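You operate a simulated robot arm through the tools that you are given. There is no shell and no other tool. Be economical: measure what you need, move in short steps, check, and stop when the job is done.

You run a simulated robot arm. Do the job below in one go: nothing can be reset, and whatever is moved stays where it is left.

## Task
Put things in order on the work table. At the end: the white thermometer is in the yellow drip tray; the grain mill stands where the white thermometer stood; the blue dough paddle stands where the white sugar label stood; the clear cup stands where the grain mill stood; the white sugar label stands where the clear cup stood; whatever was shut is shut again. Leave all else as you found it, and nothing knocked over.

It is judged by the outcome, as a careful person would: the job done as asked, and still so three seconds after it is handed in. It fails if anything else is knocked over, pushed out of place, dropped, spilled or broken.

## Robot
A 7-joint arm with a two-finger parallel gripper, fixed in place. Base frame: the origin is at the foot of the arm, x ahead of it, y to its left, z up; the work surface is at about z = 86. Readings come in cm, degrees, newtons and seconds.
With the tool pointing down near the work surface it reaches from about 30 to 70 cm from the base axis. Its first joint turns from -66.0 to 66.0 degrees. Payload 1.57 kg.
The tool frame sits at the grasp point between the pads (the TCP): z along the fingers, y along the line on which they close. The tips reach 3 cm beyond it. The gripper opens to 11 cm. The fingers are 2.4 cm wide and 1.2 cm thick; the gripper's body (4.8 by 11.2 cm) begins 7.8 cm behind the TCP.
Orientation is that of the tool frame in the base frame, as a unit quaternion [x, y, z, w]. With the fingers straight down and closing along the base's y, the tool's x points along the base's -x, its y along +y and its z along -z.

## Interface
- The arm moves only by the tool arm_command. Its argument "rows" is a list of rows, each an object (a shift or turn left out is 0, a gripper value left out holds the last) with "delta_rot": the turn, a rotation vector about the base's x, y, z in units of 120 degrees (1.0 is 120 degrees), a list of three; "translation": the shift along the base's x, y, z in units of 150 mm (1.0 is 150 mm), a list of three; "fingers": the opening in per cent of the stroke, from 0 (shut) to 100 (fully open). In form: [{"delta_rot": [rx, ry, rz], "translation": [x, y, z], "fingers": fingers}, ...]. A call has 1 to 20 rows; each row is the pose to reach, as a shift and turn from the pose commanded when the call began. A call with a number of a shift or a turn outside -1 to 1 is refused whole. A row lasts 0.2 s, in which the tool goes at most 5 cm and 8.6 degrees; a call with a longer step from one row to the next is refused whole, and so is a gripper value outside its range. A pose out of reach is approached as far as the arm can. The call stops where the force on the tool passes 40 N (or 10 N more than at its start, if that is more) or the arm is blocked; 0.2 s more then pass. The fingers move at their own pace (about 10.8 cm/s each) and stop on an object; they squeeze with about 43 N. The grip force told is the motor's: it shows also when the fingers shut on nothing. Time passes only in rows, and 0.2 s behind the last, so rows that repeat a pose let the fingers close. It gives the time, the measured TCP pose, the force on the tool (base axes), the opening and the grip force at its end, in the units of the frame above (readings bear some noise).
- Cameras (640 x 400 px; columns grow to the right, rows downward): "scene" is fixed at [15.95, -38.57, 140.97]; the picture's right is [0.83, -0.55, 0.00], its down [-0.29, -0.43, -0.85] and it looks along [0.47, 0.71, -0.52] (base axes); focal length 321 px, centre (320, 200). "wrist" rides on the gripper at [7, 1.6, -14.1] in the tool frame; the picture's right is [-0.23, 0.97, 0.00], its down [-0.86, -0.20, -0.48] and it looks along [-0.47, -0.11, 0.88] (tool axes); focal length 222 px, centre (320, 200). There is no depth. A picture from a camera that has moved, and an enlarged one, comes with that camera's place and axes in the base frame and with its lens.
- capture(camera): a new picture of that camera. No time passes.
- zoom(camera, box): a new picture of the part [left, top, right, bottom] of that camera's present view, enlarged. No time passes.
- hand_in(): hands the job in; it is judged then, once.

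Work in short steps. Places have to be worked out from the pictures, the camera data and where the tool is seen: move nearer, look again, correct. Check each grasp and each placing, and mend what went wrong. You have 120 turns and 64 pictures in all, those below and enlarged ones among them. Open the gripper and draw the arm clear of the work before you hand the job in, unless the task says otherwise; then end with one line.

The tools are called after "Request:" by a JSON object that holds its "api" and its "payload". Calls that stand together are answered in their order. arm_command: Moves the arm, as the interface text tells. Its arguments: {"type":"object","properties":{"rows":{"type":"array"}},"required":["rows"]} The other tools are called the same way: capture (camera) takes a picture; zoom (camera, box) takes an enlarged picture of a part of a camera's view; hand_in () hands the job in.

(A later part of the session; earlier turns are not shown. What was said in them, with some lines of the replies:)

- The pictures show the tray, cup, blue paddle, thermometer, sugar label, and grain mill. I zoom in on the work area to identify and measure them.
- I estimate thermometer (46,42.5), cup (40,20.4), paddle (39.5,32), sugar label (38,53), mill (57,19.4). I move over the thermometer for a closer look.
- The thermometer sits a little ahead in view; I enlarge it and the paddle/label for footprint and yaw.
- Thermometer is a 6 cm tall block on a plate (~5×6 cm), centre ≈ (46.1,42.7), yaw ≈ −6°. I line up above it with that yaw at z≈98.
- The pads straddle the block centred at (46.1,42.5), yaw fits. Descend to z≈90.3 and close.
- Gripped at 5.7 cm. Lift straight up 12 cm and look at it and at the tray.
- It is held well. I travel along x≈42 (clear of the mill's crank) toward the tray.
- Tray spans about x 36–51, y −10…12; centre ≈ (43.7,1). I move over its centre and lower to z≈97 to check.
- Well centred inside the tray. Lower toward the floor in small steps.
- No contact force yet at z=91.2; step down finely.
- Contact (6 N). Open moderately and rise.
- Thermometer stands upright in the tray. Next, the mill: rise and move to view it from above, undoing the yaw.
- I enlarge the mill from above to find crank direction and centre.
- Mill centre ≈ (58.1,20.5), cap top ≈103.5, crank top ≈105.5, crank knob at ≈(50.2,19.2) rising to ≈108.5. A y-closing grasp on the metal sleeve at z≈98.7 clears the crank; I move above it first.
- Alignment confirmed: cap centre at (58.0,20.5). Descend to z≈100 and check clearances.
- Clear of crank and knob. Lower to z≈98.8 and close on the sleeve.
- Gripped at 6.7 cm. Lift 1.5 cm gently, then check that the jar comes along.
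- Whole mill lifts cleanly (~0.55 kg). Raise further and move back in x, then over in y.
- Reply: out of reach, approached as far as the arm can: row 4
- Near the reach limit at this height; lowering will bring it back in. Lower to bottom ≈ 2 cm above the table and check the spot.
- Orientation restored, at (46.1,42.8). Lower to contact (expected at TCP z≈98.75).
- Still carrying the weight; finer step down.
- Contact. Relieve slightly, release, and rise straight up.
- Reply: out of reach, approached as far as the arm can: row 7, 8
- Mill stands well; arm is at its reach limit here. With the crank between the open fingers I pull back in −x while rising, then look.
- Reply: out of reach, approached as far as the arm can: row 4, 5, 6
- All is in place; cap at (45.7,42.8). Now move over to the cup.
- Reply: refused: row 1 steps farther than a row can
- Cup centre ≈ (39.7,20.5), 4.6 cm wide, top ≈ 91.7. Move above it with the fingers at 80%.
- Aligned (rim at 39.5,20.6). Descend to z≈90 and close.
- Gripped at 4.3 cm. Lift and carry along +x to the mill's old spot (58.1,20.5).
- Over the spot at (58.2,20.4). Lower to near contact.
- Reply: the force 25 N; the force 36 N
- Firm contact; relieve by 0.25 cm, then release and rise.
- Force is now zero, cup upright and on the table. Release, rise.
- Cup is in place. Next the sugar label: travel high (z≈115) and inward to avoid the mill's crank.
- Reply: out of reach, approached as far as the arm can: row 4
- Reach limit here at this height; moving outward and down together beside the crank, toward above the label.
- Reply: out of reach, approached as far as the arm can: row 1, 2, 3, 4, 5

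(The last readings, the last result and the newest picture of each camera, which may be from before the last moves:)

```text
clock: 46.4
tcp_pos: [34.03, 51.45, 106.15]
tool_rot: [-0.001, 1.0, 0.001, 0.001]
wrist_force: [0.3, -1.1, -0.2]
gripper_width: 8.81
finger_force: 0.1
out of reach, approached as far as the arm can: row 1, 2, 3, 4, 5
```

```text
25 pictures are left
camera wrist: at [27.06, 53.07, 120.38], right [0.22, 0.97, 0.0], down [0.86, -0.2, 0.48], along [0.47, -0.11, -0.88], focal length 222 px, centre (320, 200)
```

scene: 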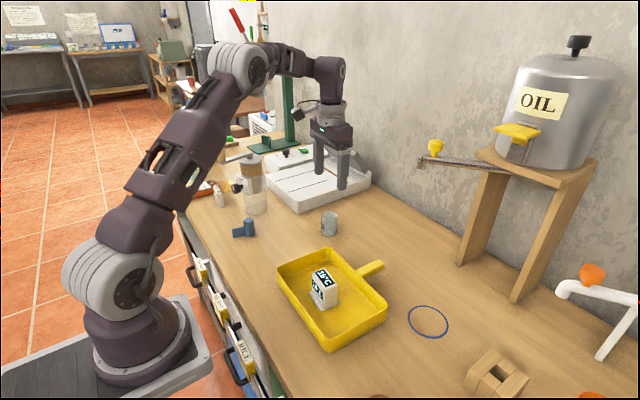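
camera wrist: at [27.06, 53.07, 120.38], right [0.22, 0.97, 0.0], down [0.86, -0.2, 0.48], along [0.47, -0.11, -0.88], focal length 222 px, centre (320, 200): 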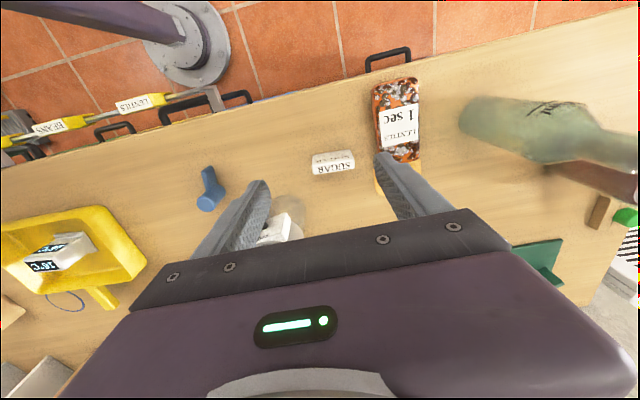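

Request:
{"api": "zoom", "payload": {"camera": "wrist", "box": [270, 110, 430, 210]}}

Request:
{"api": "zoom", "payload": {"camera": "scene", "box": [190, 150, 254, 215]}}

```text
4.00 times, centred on (350, 160) of wrist
camera zoom: at [27.06, 53.07, 120.38], right [0.22, 0.97, 0.0], down [0.86, -0.2, 0.48], along [0.47, -0.11, -0.88], focal length 888 px, centre (200, 360)
```

zoom: 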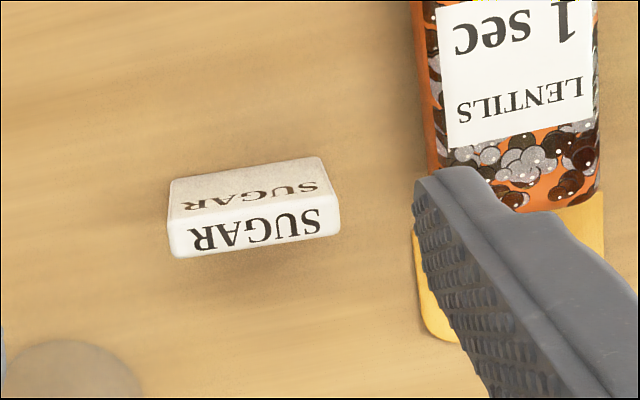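

```text
6.15 times, centred on (222, 182) of scene
camera zoom: at [15.95, -38.57, 140.97], right [0.83, -0.55, 0.0], down [-0.29, -0.43, -0.85], along [0.47, 0.71, -0.52], focal length 1978 px, centre (923, 308)
```

zoom: 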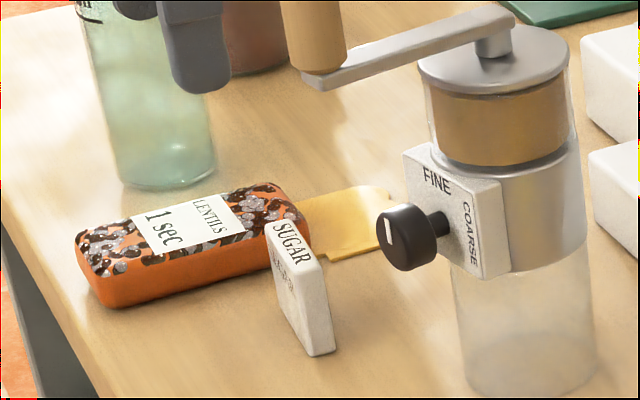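

Label: ≈5.9 × 1.6 × 4.5 cm, centre ≈ (38.1,52.4), yaw ≈ −5°; the lentil bag begins at y≈59. I'll grip its ends (closing along y); first lower to z≈99 and set opening to 73%.

Request:
{"api": "arm_command", "payload": {"rows": [{"translation": [0, 0, -0.15], "fingers": 73, "delta_rot": [0, 0, -0.02]}, {"translation": [0, 0, -0.3], "delta_rot": [0, 0, -0.042]}, {"translation": [0, 0, -0.45], "delta_rot": [0, 0, -0.042]}, {"translation": [0, 0, -0.45], "delta_rot": [0, 0, -0.042]}]}}

```text
clock: 47.4
tcp_pos: [34.21, 51.52, 99.42]
tool_rot: [0.044, 0.999, 0.0, -0.001]
wrist_force: [-0.1, -0.4, -0.2]
gripper_width: 8.07
finger_force: 0.0
```

Now shift to (38.1,52.4) at z≈96.5 and view.

Request:
{"api": "arm_command", "payload": {"rows": [{"translation": [0.13, 0.03, -0.1]}, {"translation": [0.26, 0.06, -0.2]}, {"translation": [0.26, 0.06, -0.2]}]}}

Request:
{"api": "capture", "payload": {"camera": "wrist"}}

Request:
{"api": "zoom", "payload": {"camera": "scene", "box": [190, 130, 286, 215]}}

```text
clock: 48.2
tcp_pos: [38.06, 52.07, 96.52]
tool_rot: [0.043, 0.999, 0.001, 0.002]
wrist_force: [-0.6, -0.6, -0.2]
gripper_width: 8.03
finger_force: 0.1
out of reach, approached as far as the arm can: row 2, 3
```

```text
22 pictures are left
camera wrist: at [31.16, 54.24, 110.71], right [0.31, 0.95, 0.0], down [0.83, -0.27, 0.48], along [0.46, -0.15, -0.88], focal length 222 px, centre (320, 200)
```

wrist: 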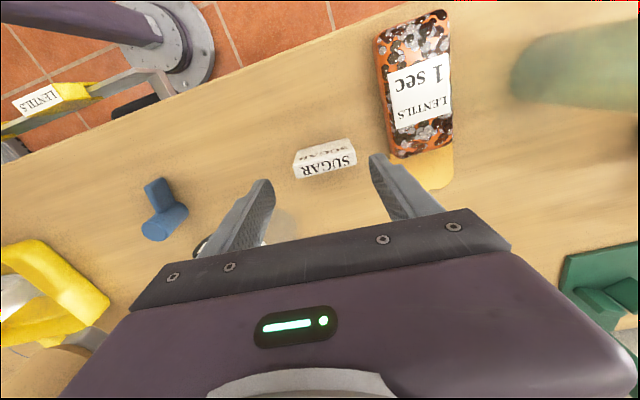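

```text
4.71 times, centred on (238, 172) of scene
camera zoom: at [15.95, -38.57, 140.97], right [0.83, -0.55, 0.0], down [-0.29, -0.43, -0.85], along [0.47, 0.71, -0.52], focal length 1512 px, centre (706, 329)
```

zoom: 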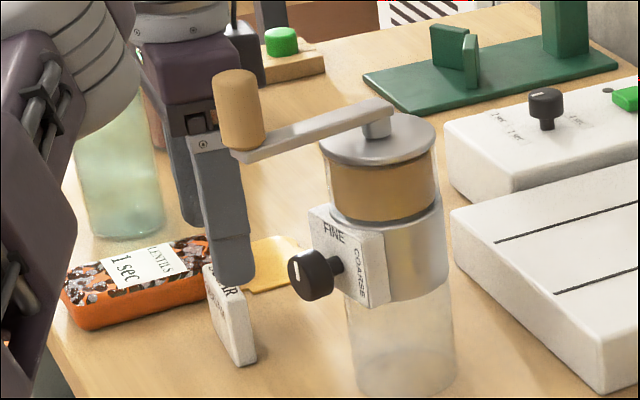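

Label top at ≈(38.3,52.6); fingers flank it. Descend to z≈89.6, correcting slightly in y.

Request:
{"api": "arm_command", "payload": {"rows": [{"translation": [0.01, 0.02, -0.2]}, {"translation": [0.01, 0.025, -0.4]}, {"translation": [0.01, 0.025, -0.46]}, {"translation": [0.01, 0.025, -0.46]}]}}

Request:
{"api": "zoom", "payload": {"camera": "wrist", "box": [220, 100, 476, 260]}}

```text
clock: 49.2
tcp_pos: [38.09, 52.42, 89.72]
tool_rot: [0.043, 0.999, 0.001, 0.0]
wrist_force: [-0.1, -0.3, -0.2]
gripper_width: 8.0
finger_force: 0.0
```

```text
2.50 times, centred on (348, 180) of wrist
camera zoom: at [31.18, 54.61, 103.86], right [0.31, 0.95, 0.0], down [0.83, -0.27, 0.48], along [0.45, -0.15, -0.88], focal length 555 px, centre (250, 250)
```

zoom: 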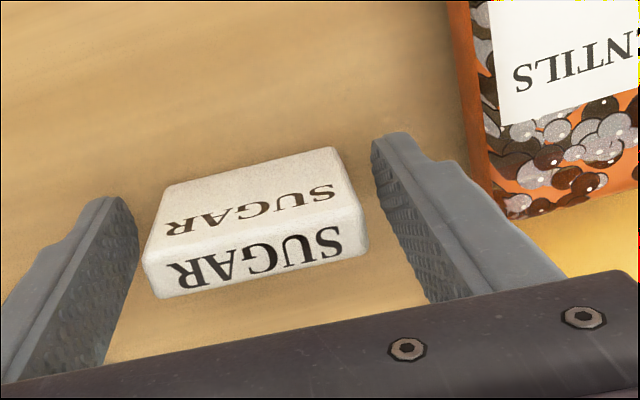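

Label lies centred between the pads. Close.

Request:
{"api": "arm_command", "payload": {"rows": [{"fingers": 50}, {"fingers": 35}, {"fingers": 35}, {"fingers": 35}]}}

Request:
{"api": "arm_command", "payload": {"rows": [{"translation": [0, 0, 0.1]}, {"translation": [0, 0, 0.25]}, {"translation": [0, 0, 0.4]}, {"translation": [0, 0, 0.4]}]}}

Request:
{"api": "capture", "payload": {"camera": "wrist"}}

```text
clock: 50.2
tcp_pos: [37.96, 52.41, 89.72]
tool_rot: [0.043, 0.999, 0.0, 0.001]
wrist_force: [-0.1, 0.2, 0.5]
gripper_width: 5.89
finger_force: 42.9
```

```text
clock: 51.2
tcp_pos: [37.92, 52.13, 95.68]
tool_rot: [0.044, 0.999, 0.0, 0.0]
wrist_force: [0.1, 0.5, -0.5]
gripper_width: 5.91
finger_force: 43.0
out of reach, approached as far as the arm can: row 3, 4
```

```text
19 pictures are left
camera wrist: at [31.09, 54.41, 109.92], right [0.31, 0.95, 0.0], down [0.83, -0.27, 0.48], along [0.45, -0.15, -0.88], focal length 222 px, centre (320, 200)
```

wrist: 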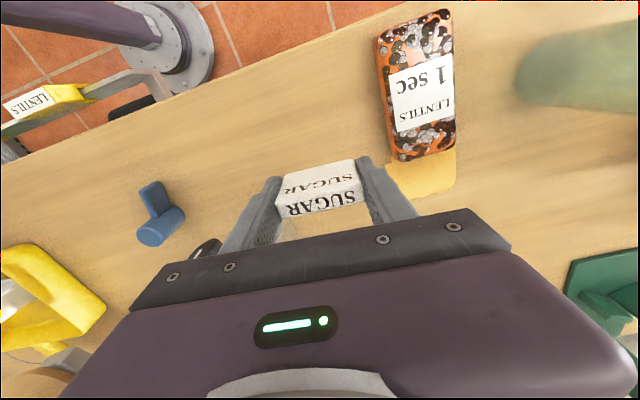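

Label is held (5.9 cm). Carry inward to x≈31 first, then along −y past the mill's crank.

Request:
{"api": "arm_command", "payload": {"rows": [{"translation": [-0.2, -0.05, 0]}, {"translation": [-0.42, -0.12, 0.1]}, {"translation": [-0.46, -0.35, 0.3]}, {"translation": [-0.46, -0.6, 0.4]}, {"translation": [-0.46, -0.85, 0.4]}, {"translation": [-0.46, -1.0, 0.4]}, {"translation": [-0.46, -1.0, 0.4]}]}}

Request:
{"api": "arm_command", "payload": {"rows": [{"translation": [0, -0.3, 0]}, {"translation": [0, -0.6, 0]}, {"translation": [0.15, -0.85, 0]}, {"translation": [0.35, -1.0, 0]}, {"translation": [0.5, -1.0, 0]}, {"translation": [0.5, -1.0, 0]}]}}

```text
clock: 52.8
tcp_pos: [31.14, 36.84, 101.52]
tool_rot: [0.043, 0.999, 0.0, 0.0]
wrist_force: [-1.1, 0.0, -0.4]
gripper_width: 5.89
finger_force: 43.5
```

```text
clock: 54.2
tcp_pos: [38.46, 21.96, 101.38]
tool_rot: [0.045, 0.999, 0.0, 0.0]
wrist_force: [0.0, 0.6, -0.7]
gripper_width: 5.9
finger_force: 43.3
```

Above the cup's old spot; move to (39.5,20.6) and lower to ≈1 cm above the table.

Request:
{"api": "arm_command", "payload": {"rows": [{"translation": [0.07, -0.09, -0.2]}, {"translation": [0.07, -0.09, -0.45]}, {"translation": [0.07, -0.09, -0.65]}, {"translation": [0.07, -0.09, -0.71]}, {"translation": [0.07, -0.09, -0.71]}]}}

Request:
{"api": "zoom", "payload": {"camera": "scene", "box": [220, 190, 316, 275]}}

```text
clock: 55.4
tcp_pos: [39.65, 20.81, 90.93]
tool_rot: [0.043, 0.999, 0.001, 0.0]
wrist_force: [-0.7, -0.7, -0.6]
gripper_width: 5.9
finger_force: 43.3
```

```text
4.71 times, centred on (268, 232) of scene
camera zoom: at [15.95, -38.57, 140.97], right [0.83, -0.55, 0.0], down [-0.29, -0.43, -0.85], along [0.47, 0.71, -0.52], focal length 1512 px, centre (565, 47)
```

zoom: 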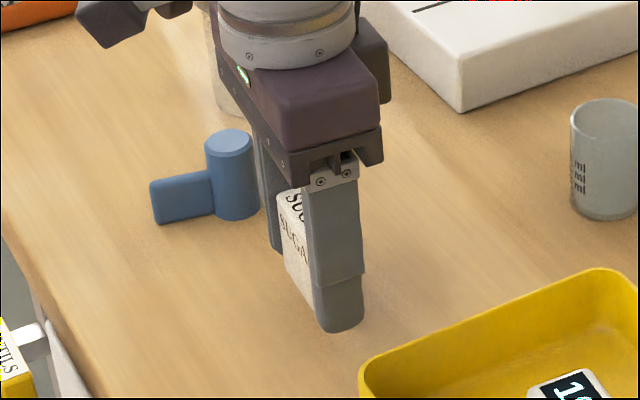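

Good. Lower 1.1 cm in fine steps.

Request:
{"api": "arm_command", "payload": {"rows": [{"translation": [0, -0.005, -0.04]}, {"translation": [0, -0.005, -0.065]}, {"translation": [0, -0.005, -0.073]}, {"translation": [0, -0.005, -0.073]}]}}

```text
clock: 56.4
tcp_pos: [39.57, 20.61, 89.8]
tool_rot: [0.044, 0.999, 0.0, 0.0]
wrist_force: [-0.9, 0.2, -0.1]
gripper_width: 5.91
finger_force: 43.1
```

Request:
{"api": "arm_command", "payload": {"rows": [{"translation": [0, 0, -0.006]}, {"translation": [0, 0, -0.01]}, {"translation": [0, 0, -0.01]}]}}

```text
clock: 57.2
tcp_pos: [39.55, 20.59, 89.58]
tool_rot: [0.044, 0.999, 0.0, 0.0]
wrist_force: [0.5, -0.4, -0.1]
gripper_width: 5.91
finger_force: 42.6
```

No contact yet; another small step.

Request:
{"api": "arm_command", "payload": {"rows": [{"translation": [0, 0, -0.006]}, {"translation": [0, 0, -0.006]}]}}

Request:
{"api": "zoom", "payload": {"camera": "scene", "box": [244, 220, 292, 260]}}

```text
clock: 57.8
tcp_pos: [39.73, 20.63, 89.8]
tool_rot: [0.043, 0.999, 0.0, -0.001]
wrist_force: [0.2, -0.1, -0.7]
gripper_width: 5.91
finger_force: 43.0
```

```text
10.00 times, centred on (268, 240) of scene
camera zoom: at [15.95, -38.57, 140.97], right [0.83, -0.55, 0.0], down [-0.29, -0.43, -0.85], along [0.47, 0.71, -0.52], focal length 3214 px, centre (840, -200)
```

zoom: 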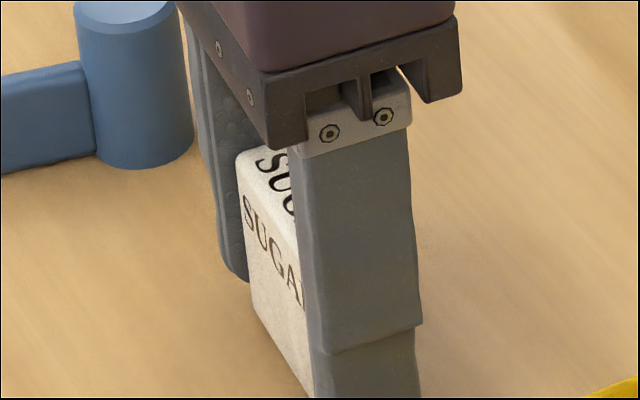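

Readings are noisy; continue tiny steps until force shows.

Request:
{"api": "arm_command", "payload": {"rows": [{"translation": [0, 0, -0.006]}, {"translation": [0, 0, -0.01]}, {"translation": [0, 0, -0.01]}]}}

```text
clock: 58.6
tcp_pos: [39.54, 20.67, 89.58]
tool_rot: [0.044, 0.999, 0.0, 0.001]
wrist_force: [2.1, -2.6, 9.0]
gripper_width: 5.91
finger_force: 43.4
```

Contact. Relieve a touch, open to 75%, rise.

Request:
{"api": "arm_command", "payload": {"rows": [{"translation": [0, 0, 0.003]}, {"translation": [0, 0, 0.003], "fingers": 65}, {"translation": [0, 0, 0.003], "fingers": 75}, {"translation": [0, 0, 0.003], "fingers": 75}, {"translation": [0, 0, 0.2]}, {"translation": [0, 0, 0.5]}, {"translation": [0, 0, 0.7]}, {"translation": [0, 0, 0.7]}]}}

Request:
{"api": "arm_command", "payload": {"rows": [{"translation": [0, 0.25, 0], "delta_rot": [0, 0, 0.02]}, {"translation": [0, 0.5, 0], "delta_rot": [0, 0, 0.042]}, {"translation": [0, 0.5, 0], "delta_rot": [0, 0, 0.042]}]}}

Request:
{"api": "capture", "payload": {"camera": "wrist"}}

Request:
{"api": "zoom", "payload": {"camera": "scene", "box": [220, 190, 316, 275]}}

```text
clock: 60.4
tcp_pos: [39.49, 20.63, 100.03]
tool_rot: [0.044, 0.999, 0.0, 0.0]
wrist_force: [0.5, -0.3, 0.6]
gripper_width: 8.28
finger_force: 0.2
```

```text
clock: 61.2
tcp_pos: [39.43, 28.26, 99.84]
tool_rot: [0.0, 1.0, -0.001, 0.0]
wrist_force: [-0.4, 0.2, 0.4]
gripper_width: 8.27
finger_force: 0.0
```

```text
16 pictures are left
camera wrist: at [32.42, 29.91, 114.14], right [0.23, 0.97, 0.0], down [0.86, -0.2, 0.48], along [0.47, -0.11, -0.88], focal length 222 px, centre (320, 200)
```

wrist: 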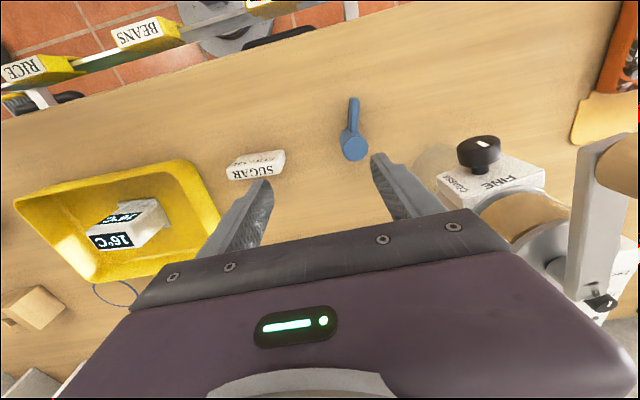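

```text
4.71 times, centred on (268, 232) of scene
camera zoom: at [15.96, -38.57, 140.97], right [0.83, -0.55, 0.0], down [-0.29, -0.43, -0.85], along [0.47, 0.71, -0.52], focal length 1512 px, centre (565, 47)
```

zoom: 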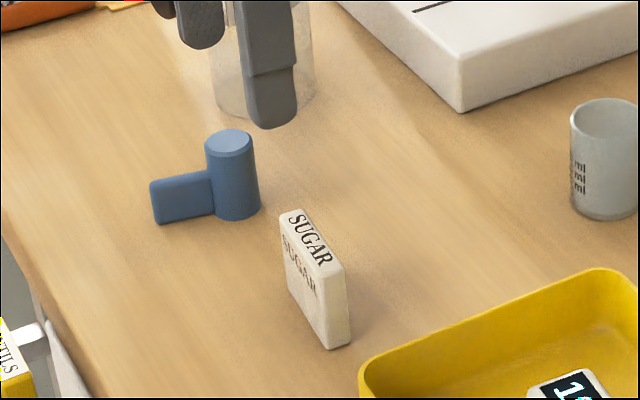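

Label stands at the cup's old spot. Paddle head ≈ (39.5,32.0), 2.8 cm wide, top ≈ 91, handle toward −x (yaw ≈ −11°). Move above with that yaw and opening 60%.

Request:
{"api": "arm_command", "payload": {"rows": [{"translation": [0, 0.12, 0], "fingers": 60, "delta_rot": [0, 0, -0.05]}, {"translation": [0.003, 0.25, -0.1], "delta_rot": [0, 0, -0.09]}, {"translation": [0.003, 0.25, -0.26], "delta_rot": [0, 0, -0.09]}, {"translation": [0.003, 0.25, -0.26], "delta_rot": [0, 0, -0.09]}]}}

Request:
{"api": "capture", "payload": {"camera": "wrist"}}

```text
clock: 62.2
tcp_pos: [39.47, 31.99, 96.05]
tool_rot: [0.094, 0.996, 0.001, 0.0]
wrist_force: [1.2, 0.4, -0.3]
gripper_width: 6.63
finger_force: 0.0
```

```text
14 pictures are left
camera wrist: at [32.92, 34.83, 110.3], right [0.41, 0.91, 0.0], down [0.8, -0.36, 0.48], along [0.44, -0.19, -0.88], focal length 222 px, centre (320, 200)
```

wrist: 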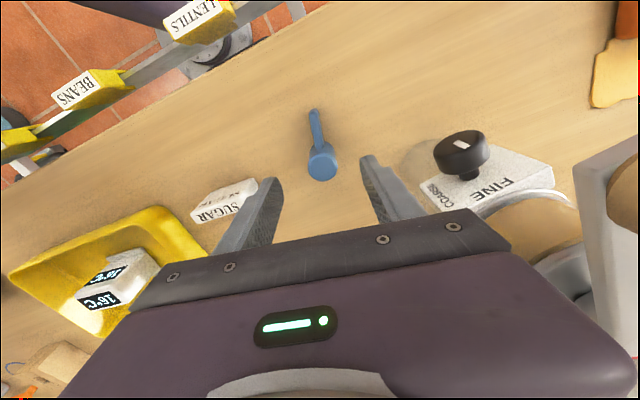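

Head at ≈(39.4,32.2). Descend to z≈89.8 and close.

Request:
{"api": "arm_command", "payload": {"rows": [{"translation": [-0.006, 0.012, -0.2]}, {"translation": [-0.006, 0.012, -0.36]}, {"translation": [-0.006, 0.012, -0.415]}, {"translation": [-0.006, 0.012, -0.415], "fingers": 35}, {"translation": [-0.006, 0.012, -0.415], "fingers": 10}, {"translation": [-0.006, 0.012, -0.415], "fingers": 10}, {"translation": [-0.006, 0.012, -0.415], "fingers": 10}]}}

Request:
{"api": "zoom", "payload": {"camera": "scene", "box": [200, 170, 296, 255]}}

```text
clock: 63.8
tcp_pos: [39.46, 32.22, 89.94]
tool_rot: [0.095, 0.995, 0.0, 0.0]
wrist_force: [0.0, 0.7, 0.5]
gripper_width: 2.69
finger_force: 38.1
```

```text
4.71 times, centred on (248, 212) of scene
camera zoom: at [15.95, -38.57, 140.97], right [0.83, -0.55, 0.0], down [-0.29, -0.43, -0.85], along [0.47, 0.71, -0.52], focal length 1512 px, centre (659, 141)
```

zoom: 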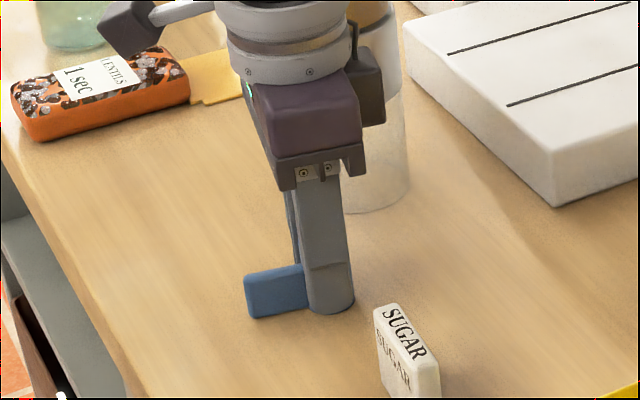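

Gripped (2.7 cm). Lift, go inward to x≈31, then along +y past the crank.

Request:
{"api": "arm_command", "payload": {"rows": [{"translation": [0, 0, 0.2]}, {"translation": [-0.1, 0, 0.45]}, {"translation": [-0.3, 0, 0.65]}, {"translation": [-0.5, 0, 0.72]}, {"translation": [-0.56, 0.2, 0.72]}, {"translation": [-0.56, 0.5, 0.72]}, {"translation": [-0.56, 0.8, 0.72]}, {"translation": [-0.56, 1.0, 0.72]}, {"translation": [-0.56, 1.0, 0.72]}]}}

Request:
{"api": "arm_command", "payload": {"rows": [{"translation": [0, 0.25, -0.1]}, {"translation": [0.03, 0.33, -0.35]}, {"translation": [0.2, 0.33, -0.53]}, {"translation": [0.4, 0.33, -0.53]}, {"translation": [0.54, 0.33, -0.53]}, {"translation": [0.54, 0.33, -0.53]}]}}

Request:
{"api": "capture", "payload": {"camera": "wrist"}}

```text
clock: 65.8
tcp_pos: [31.18, 47.05, 100.73]
tool_rot: [0.094, 0.996, 0.0, 0.0]
wrist_force: [0.2, -0.1, -0.4]
gripper_width: 2.71
finger_force: 37.5
```

```text
clock: 67.2
tcp_pos: [37.79, 51.74, 92.28]
tool_rot: [0.086, 0.996, -0.011, -0.003]
wrist_force: [0.4, -0.3, -0.5]
gripper_width: 2.69
finger_force: 37.8
out of reach, approached as far as the arm can: row 5
```

```text
12 pictures are left
camera wrist: at [31.33, 54.74, 106.54], right [0.39, 0.92, -0.02], down [0.81, -0.33, 0.48], along [0.43, -0.21, -0.88], focal length 222 px, centre (320, 200)
```

wrist: 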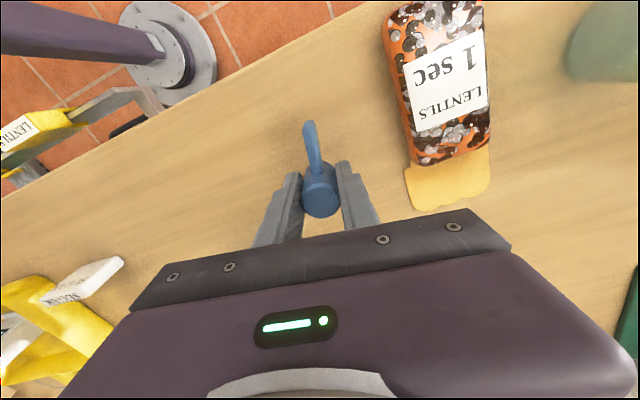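

Near the reach limit; lowering brings more reach. Go to z≈90.8 while easing outward to about (38.5,52.2).

Request:
{"api": "arm_command", "payload": {"rows": [{"translation": [0, 0, -0.1]}, {"translation": [0.03, 0.02, -0.1]}, {"translation": [0.05, 0.03, -0.1]}, {"translation": [0.05, 0.03, -0.1]}]}}

```text
clock: 68.2
tcp_pos: [39.09, 51.97, 91.26]
tool_rot: [0.093, 0.996, 0.001, -0.001]
wrist_force: [0.9, -0.3, -0.5]
gripper_width: 2.69
finger_force: 38.0
out of reach, approached as far as the arm can: row 2, 3, 4
```

Upright again at (39.1,52.0,91.3). Lower to near contact.

Request:
{"api": "arm_command", "payload": {"rows": [{"translation": [0, 0, -0.03]}, {"translation": [-0.01, 0.005, -0.06]}, {"translation": [-0.015, 0.012, -0.08]}, {"translation": [-0.015, 0.012, -0.08]}]}}

```text
clock: 69.2
tcp_pos: [38.91, 51.96, 90.07]
tool_rot: [0.093, 0.996, 0.0, -0.001]
wrist_force: [-0.2, -0.5, -0.3]
gripper_width: 2.67
finger_force: 37.1
```

Request:
{"api": "arm_command", "payload": {"rows": [{"translation": [0, 0.01, -0.008]}, {"translation": [0, 0.01, -0.014]}, {"translation": [0, 0.01, -0.014]}]}}

```text
clock: 70.0
tcp_pos: [38.96, 52.27, 89.93]
tool_rot: [0.094, 0.996, 0.0, 0.001]
wrist_force: [0.4, 0.2, -0.7]
gripper_width: 2.7
finger_force: 37.5
```

Request:
{"api": "arm_command", "payload": {"rows": [{"translation": [0, 0, -0.006]}, {"translation": [0, 0, -0.01]}, {"translation": [0, 0, -0.01]}]}}

Request:
{"api": "zoom", "payload": {"camera": "scene", "box": [190, 150, 254, 215]}}

```text
clock: 70.8
tcp_pos: [38.77, 52.2, 89.8]
tool_rot: [0.095, 0.995, 0.0, 0.001]
wrist_force: [1.6, -1.0, 3.8]
gripper_width: 2.67
finger_force: 37.4
```

```text
6.15 times, centred on (222, 182) of scene
camera zoom: at [15.95, -38.58, 140.97], right [0.83, -0.55, 0.0], down [-0.29, -0.43, -0.85], along [0.47, 0.71, -0.52], focal length 1978 px, centre (923, 308)
```

zoom: 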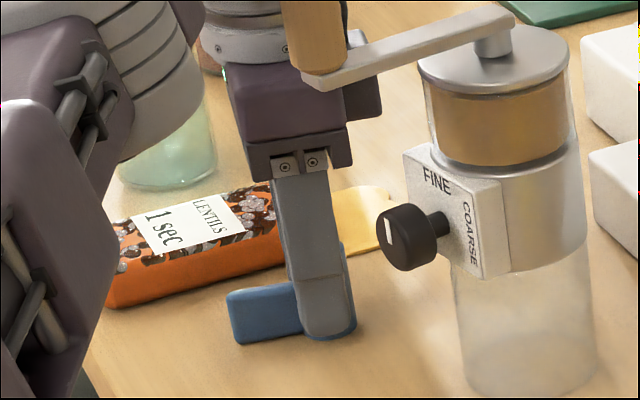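

Contact; on the table. Open to 55% and rise, then pull inward.

Request:
{"api": "arm_command", "payload": {"rows": [{"fingers": 40}, {"fingers": 55}, {"fingers": 55}, {"translation": [0, 0, 0.12]}, {"translation": [0, 0, 0.25]}, {"translation": [-0.03, 0, 0.4]}, {"translation": [-0.2, -0.02, 0.6]}, {"translation": [-0.45, -0.1, 0.75]}, {"translation": [-0.5, -0.3, 0.85]}, {"translation": [-0.5, -0.3, 0.85]}]}}

Request:
{"api": "capture", "payload": {"camera": "wrist"}}

```text
clock: 73.0
tcp_pos: [31.27, 47.84, 102.38]
tool_rot: [0.094, 0.996, 0.0, 0.0]
wrist_force: [-0.4, 0.2, -0.2]
gripper_width: 6.07
finger_force: 0.0
out of reach, approached as far as the arm can: row 5, 6
```

```text
10 pictures are left
camera wrist: at [24.78, 50.64, 116.65], right [0.41, 0.91, 0.0], down [0.8, -0.36, 0.48], along [0.44, -0.19, -0.88], focal length 222 px, centre (320, 200)
```

wrist: 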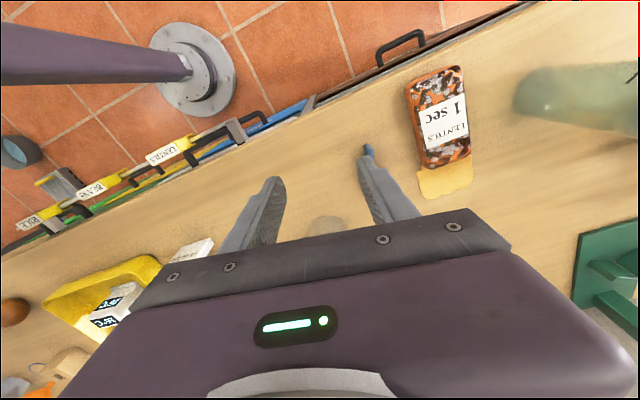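

Withdraw along −y at x≈31 and up, then check the whole scene.

Request:
{"api": "arm_command", "payload": {"rows": [{"translation": [0, -0.2, 0.05], "delta_rot": [0, 0, 0.04]}, {"translation": [0, -0.45, 0.1], "delta_rot": [0, 0, 0.09]}, {"translation": [0, -0.7, 0.2], "delta_rot": [0, 0, 0.09]}, {"translation": [0, -0.95, 0.4], "delta_rot": [0, 0, 0.09]}, {"translation": [0, -1.0, 0.65], "delta_rot": [0, 0, 0.09]}, {"translation": [0, -1.0, 0.9], "delta_rot": [0, 0, 0.09]}, {"translation": [0, -1.0, 0.9], "delta_rot": [0, 0, 0.09]}]}}

Request:
{"api": "capture", "payload": {"camera": "scene"}}

Request:
{"api": "capture", "payload": {"camera": "wrist"}}

Request:
{"api": "zoom", "payload": {"camera": "scene", "box": [180, 120, 308, 220]}}

```text
clock: 74.6
tcp_pos: [31.24, 32.61, 116.09]
tool_rot: [0.0, 1.0, 0.0, 0.0]
wrist_force: [-0.3, 0.4, 0.8]
gripper_width: 6.07
finger_force: 0.0
```

```text
9 pictures are left
```

scene: 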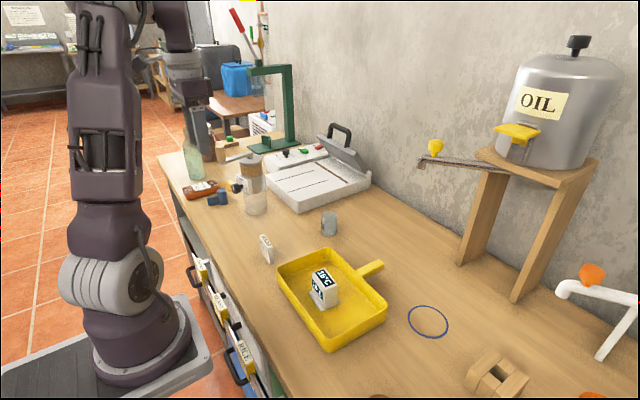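

```text
8 pictures are left
camera wrist: at [24.29, 34.22, 130.31], right [0.23, 0.97, 0.0], down [0.86, -0.2, 0.48], along [0.47, -0.11, -0.88], focal length 222 px, centre (320, 200)
```

wrist: 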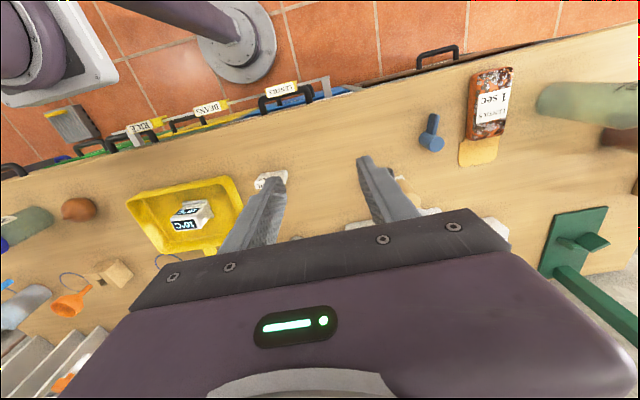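

```text
4.00 times, centred on (244, 170) of scene
camera zoom: at [15.95, -38.57, 140.97], right [0.83, -0.55, 0.0], down [-0.29, -0.43, -0.85], along [0.47, 0.71, -0.52], focal length 1285 px, centre (624, 320)
```

zoom: 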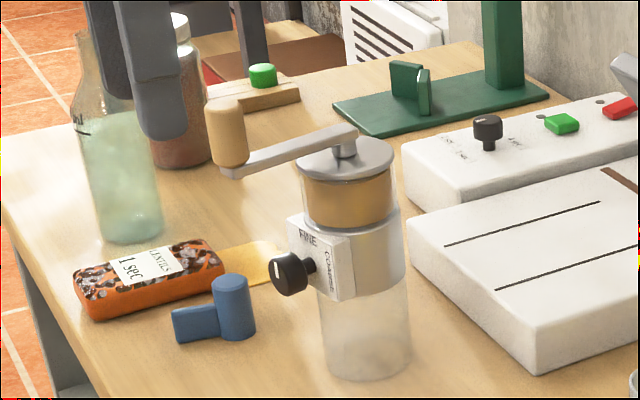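

Everything stands where it should, upright, nothing else moved. Open the gripper fully and hand in.

Request:
{"api": "arm_command", "payload": {"rows": [{"fingers": 100}, {"fingers": 100}, {"fingers": 100}]}}

Request:
{"api": "hand_in", "payload": {}}

```text
clock: 75.4
tcp_pos: [31.33, 32.64, 116.03]
tool_rot: [0.001, 1.0, 0.0, 0.0]
wrist_force: [0.0, -0.4, -0.1]
gripper_width: 11.0
finger_force: 0.1
```

```text
The job is handed in.
```

The job is handed in: the thermometer is in the yellow drip tray, and the grain mill, cup, sugar label and blue dough paddle each stand upright at their assigned spots (the paddle's head about 1 cm off the label's centre); I opened nothing, and the last pictures showed nothing else moved or knocked over.
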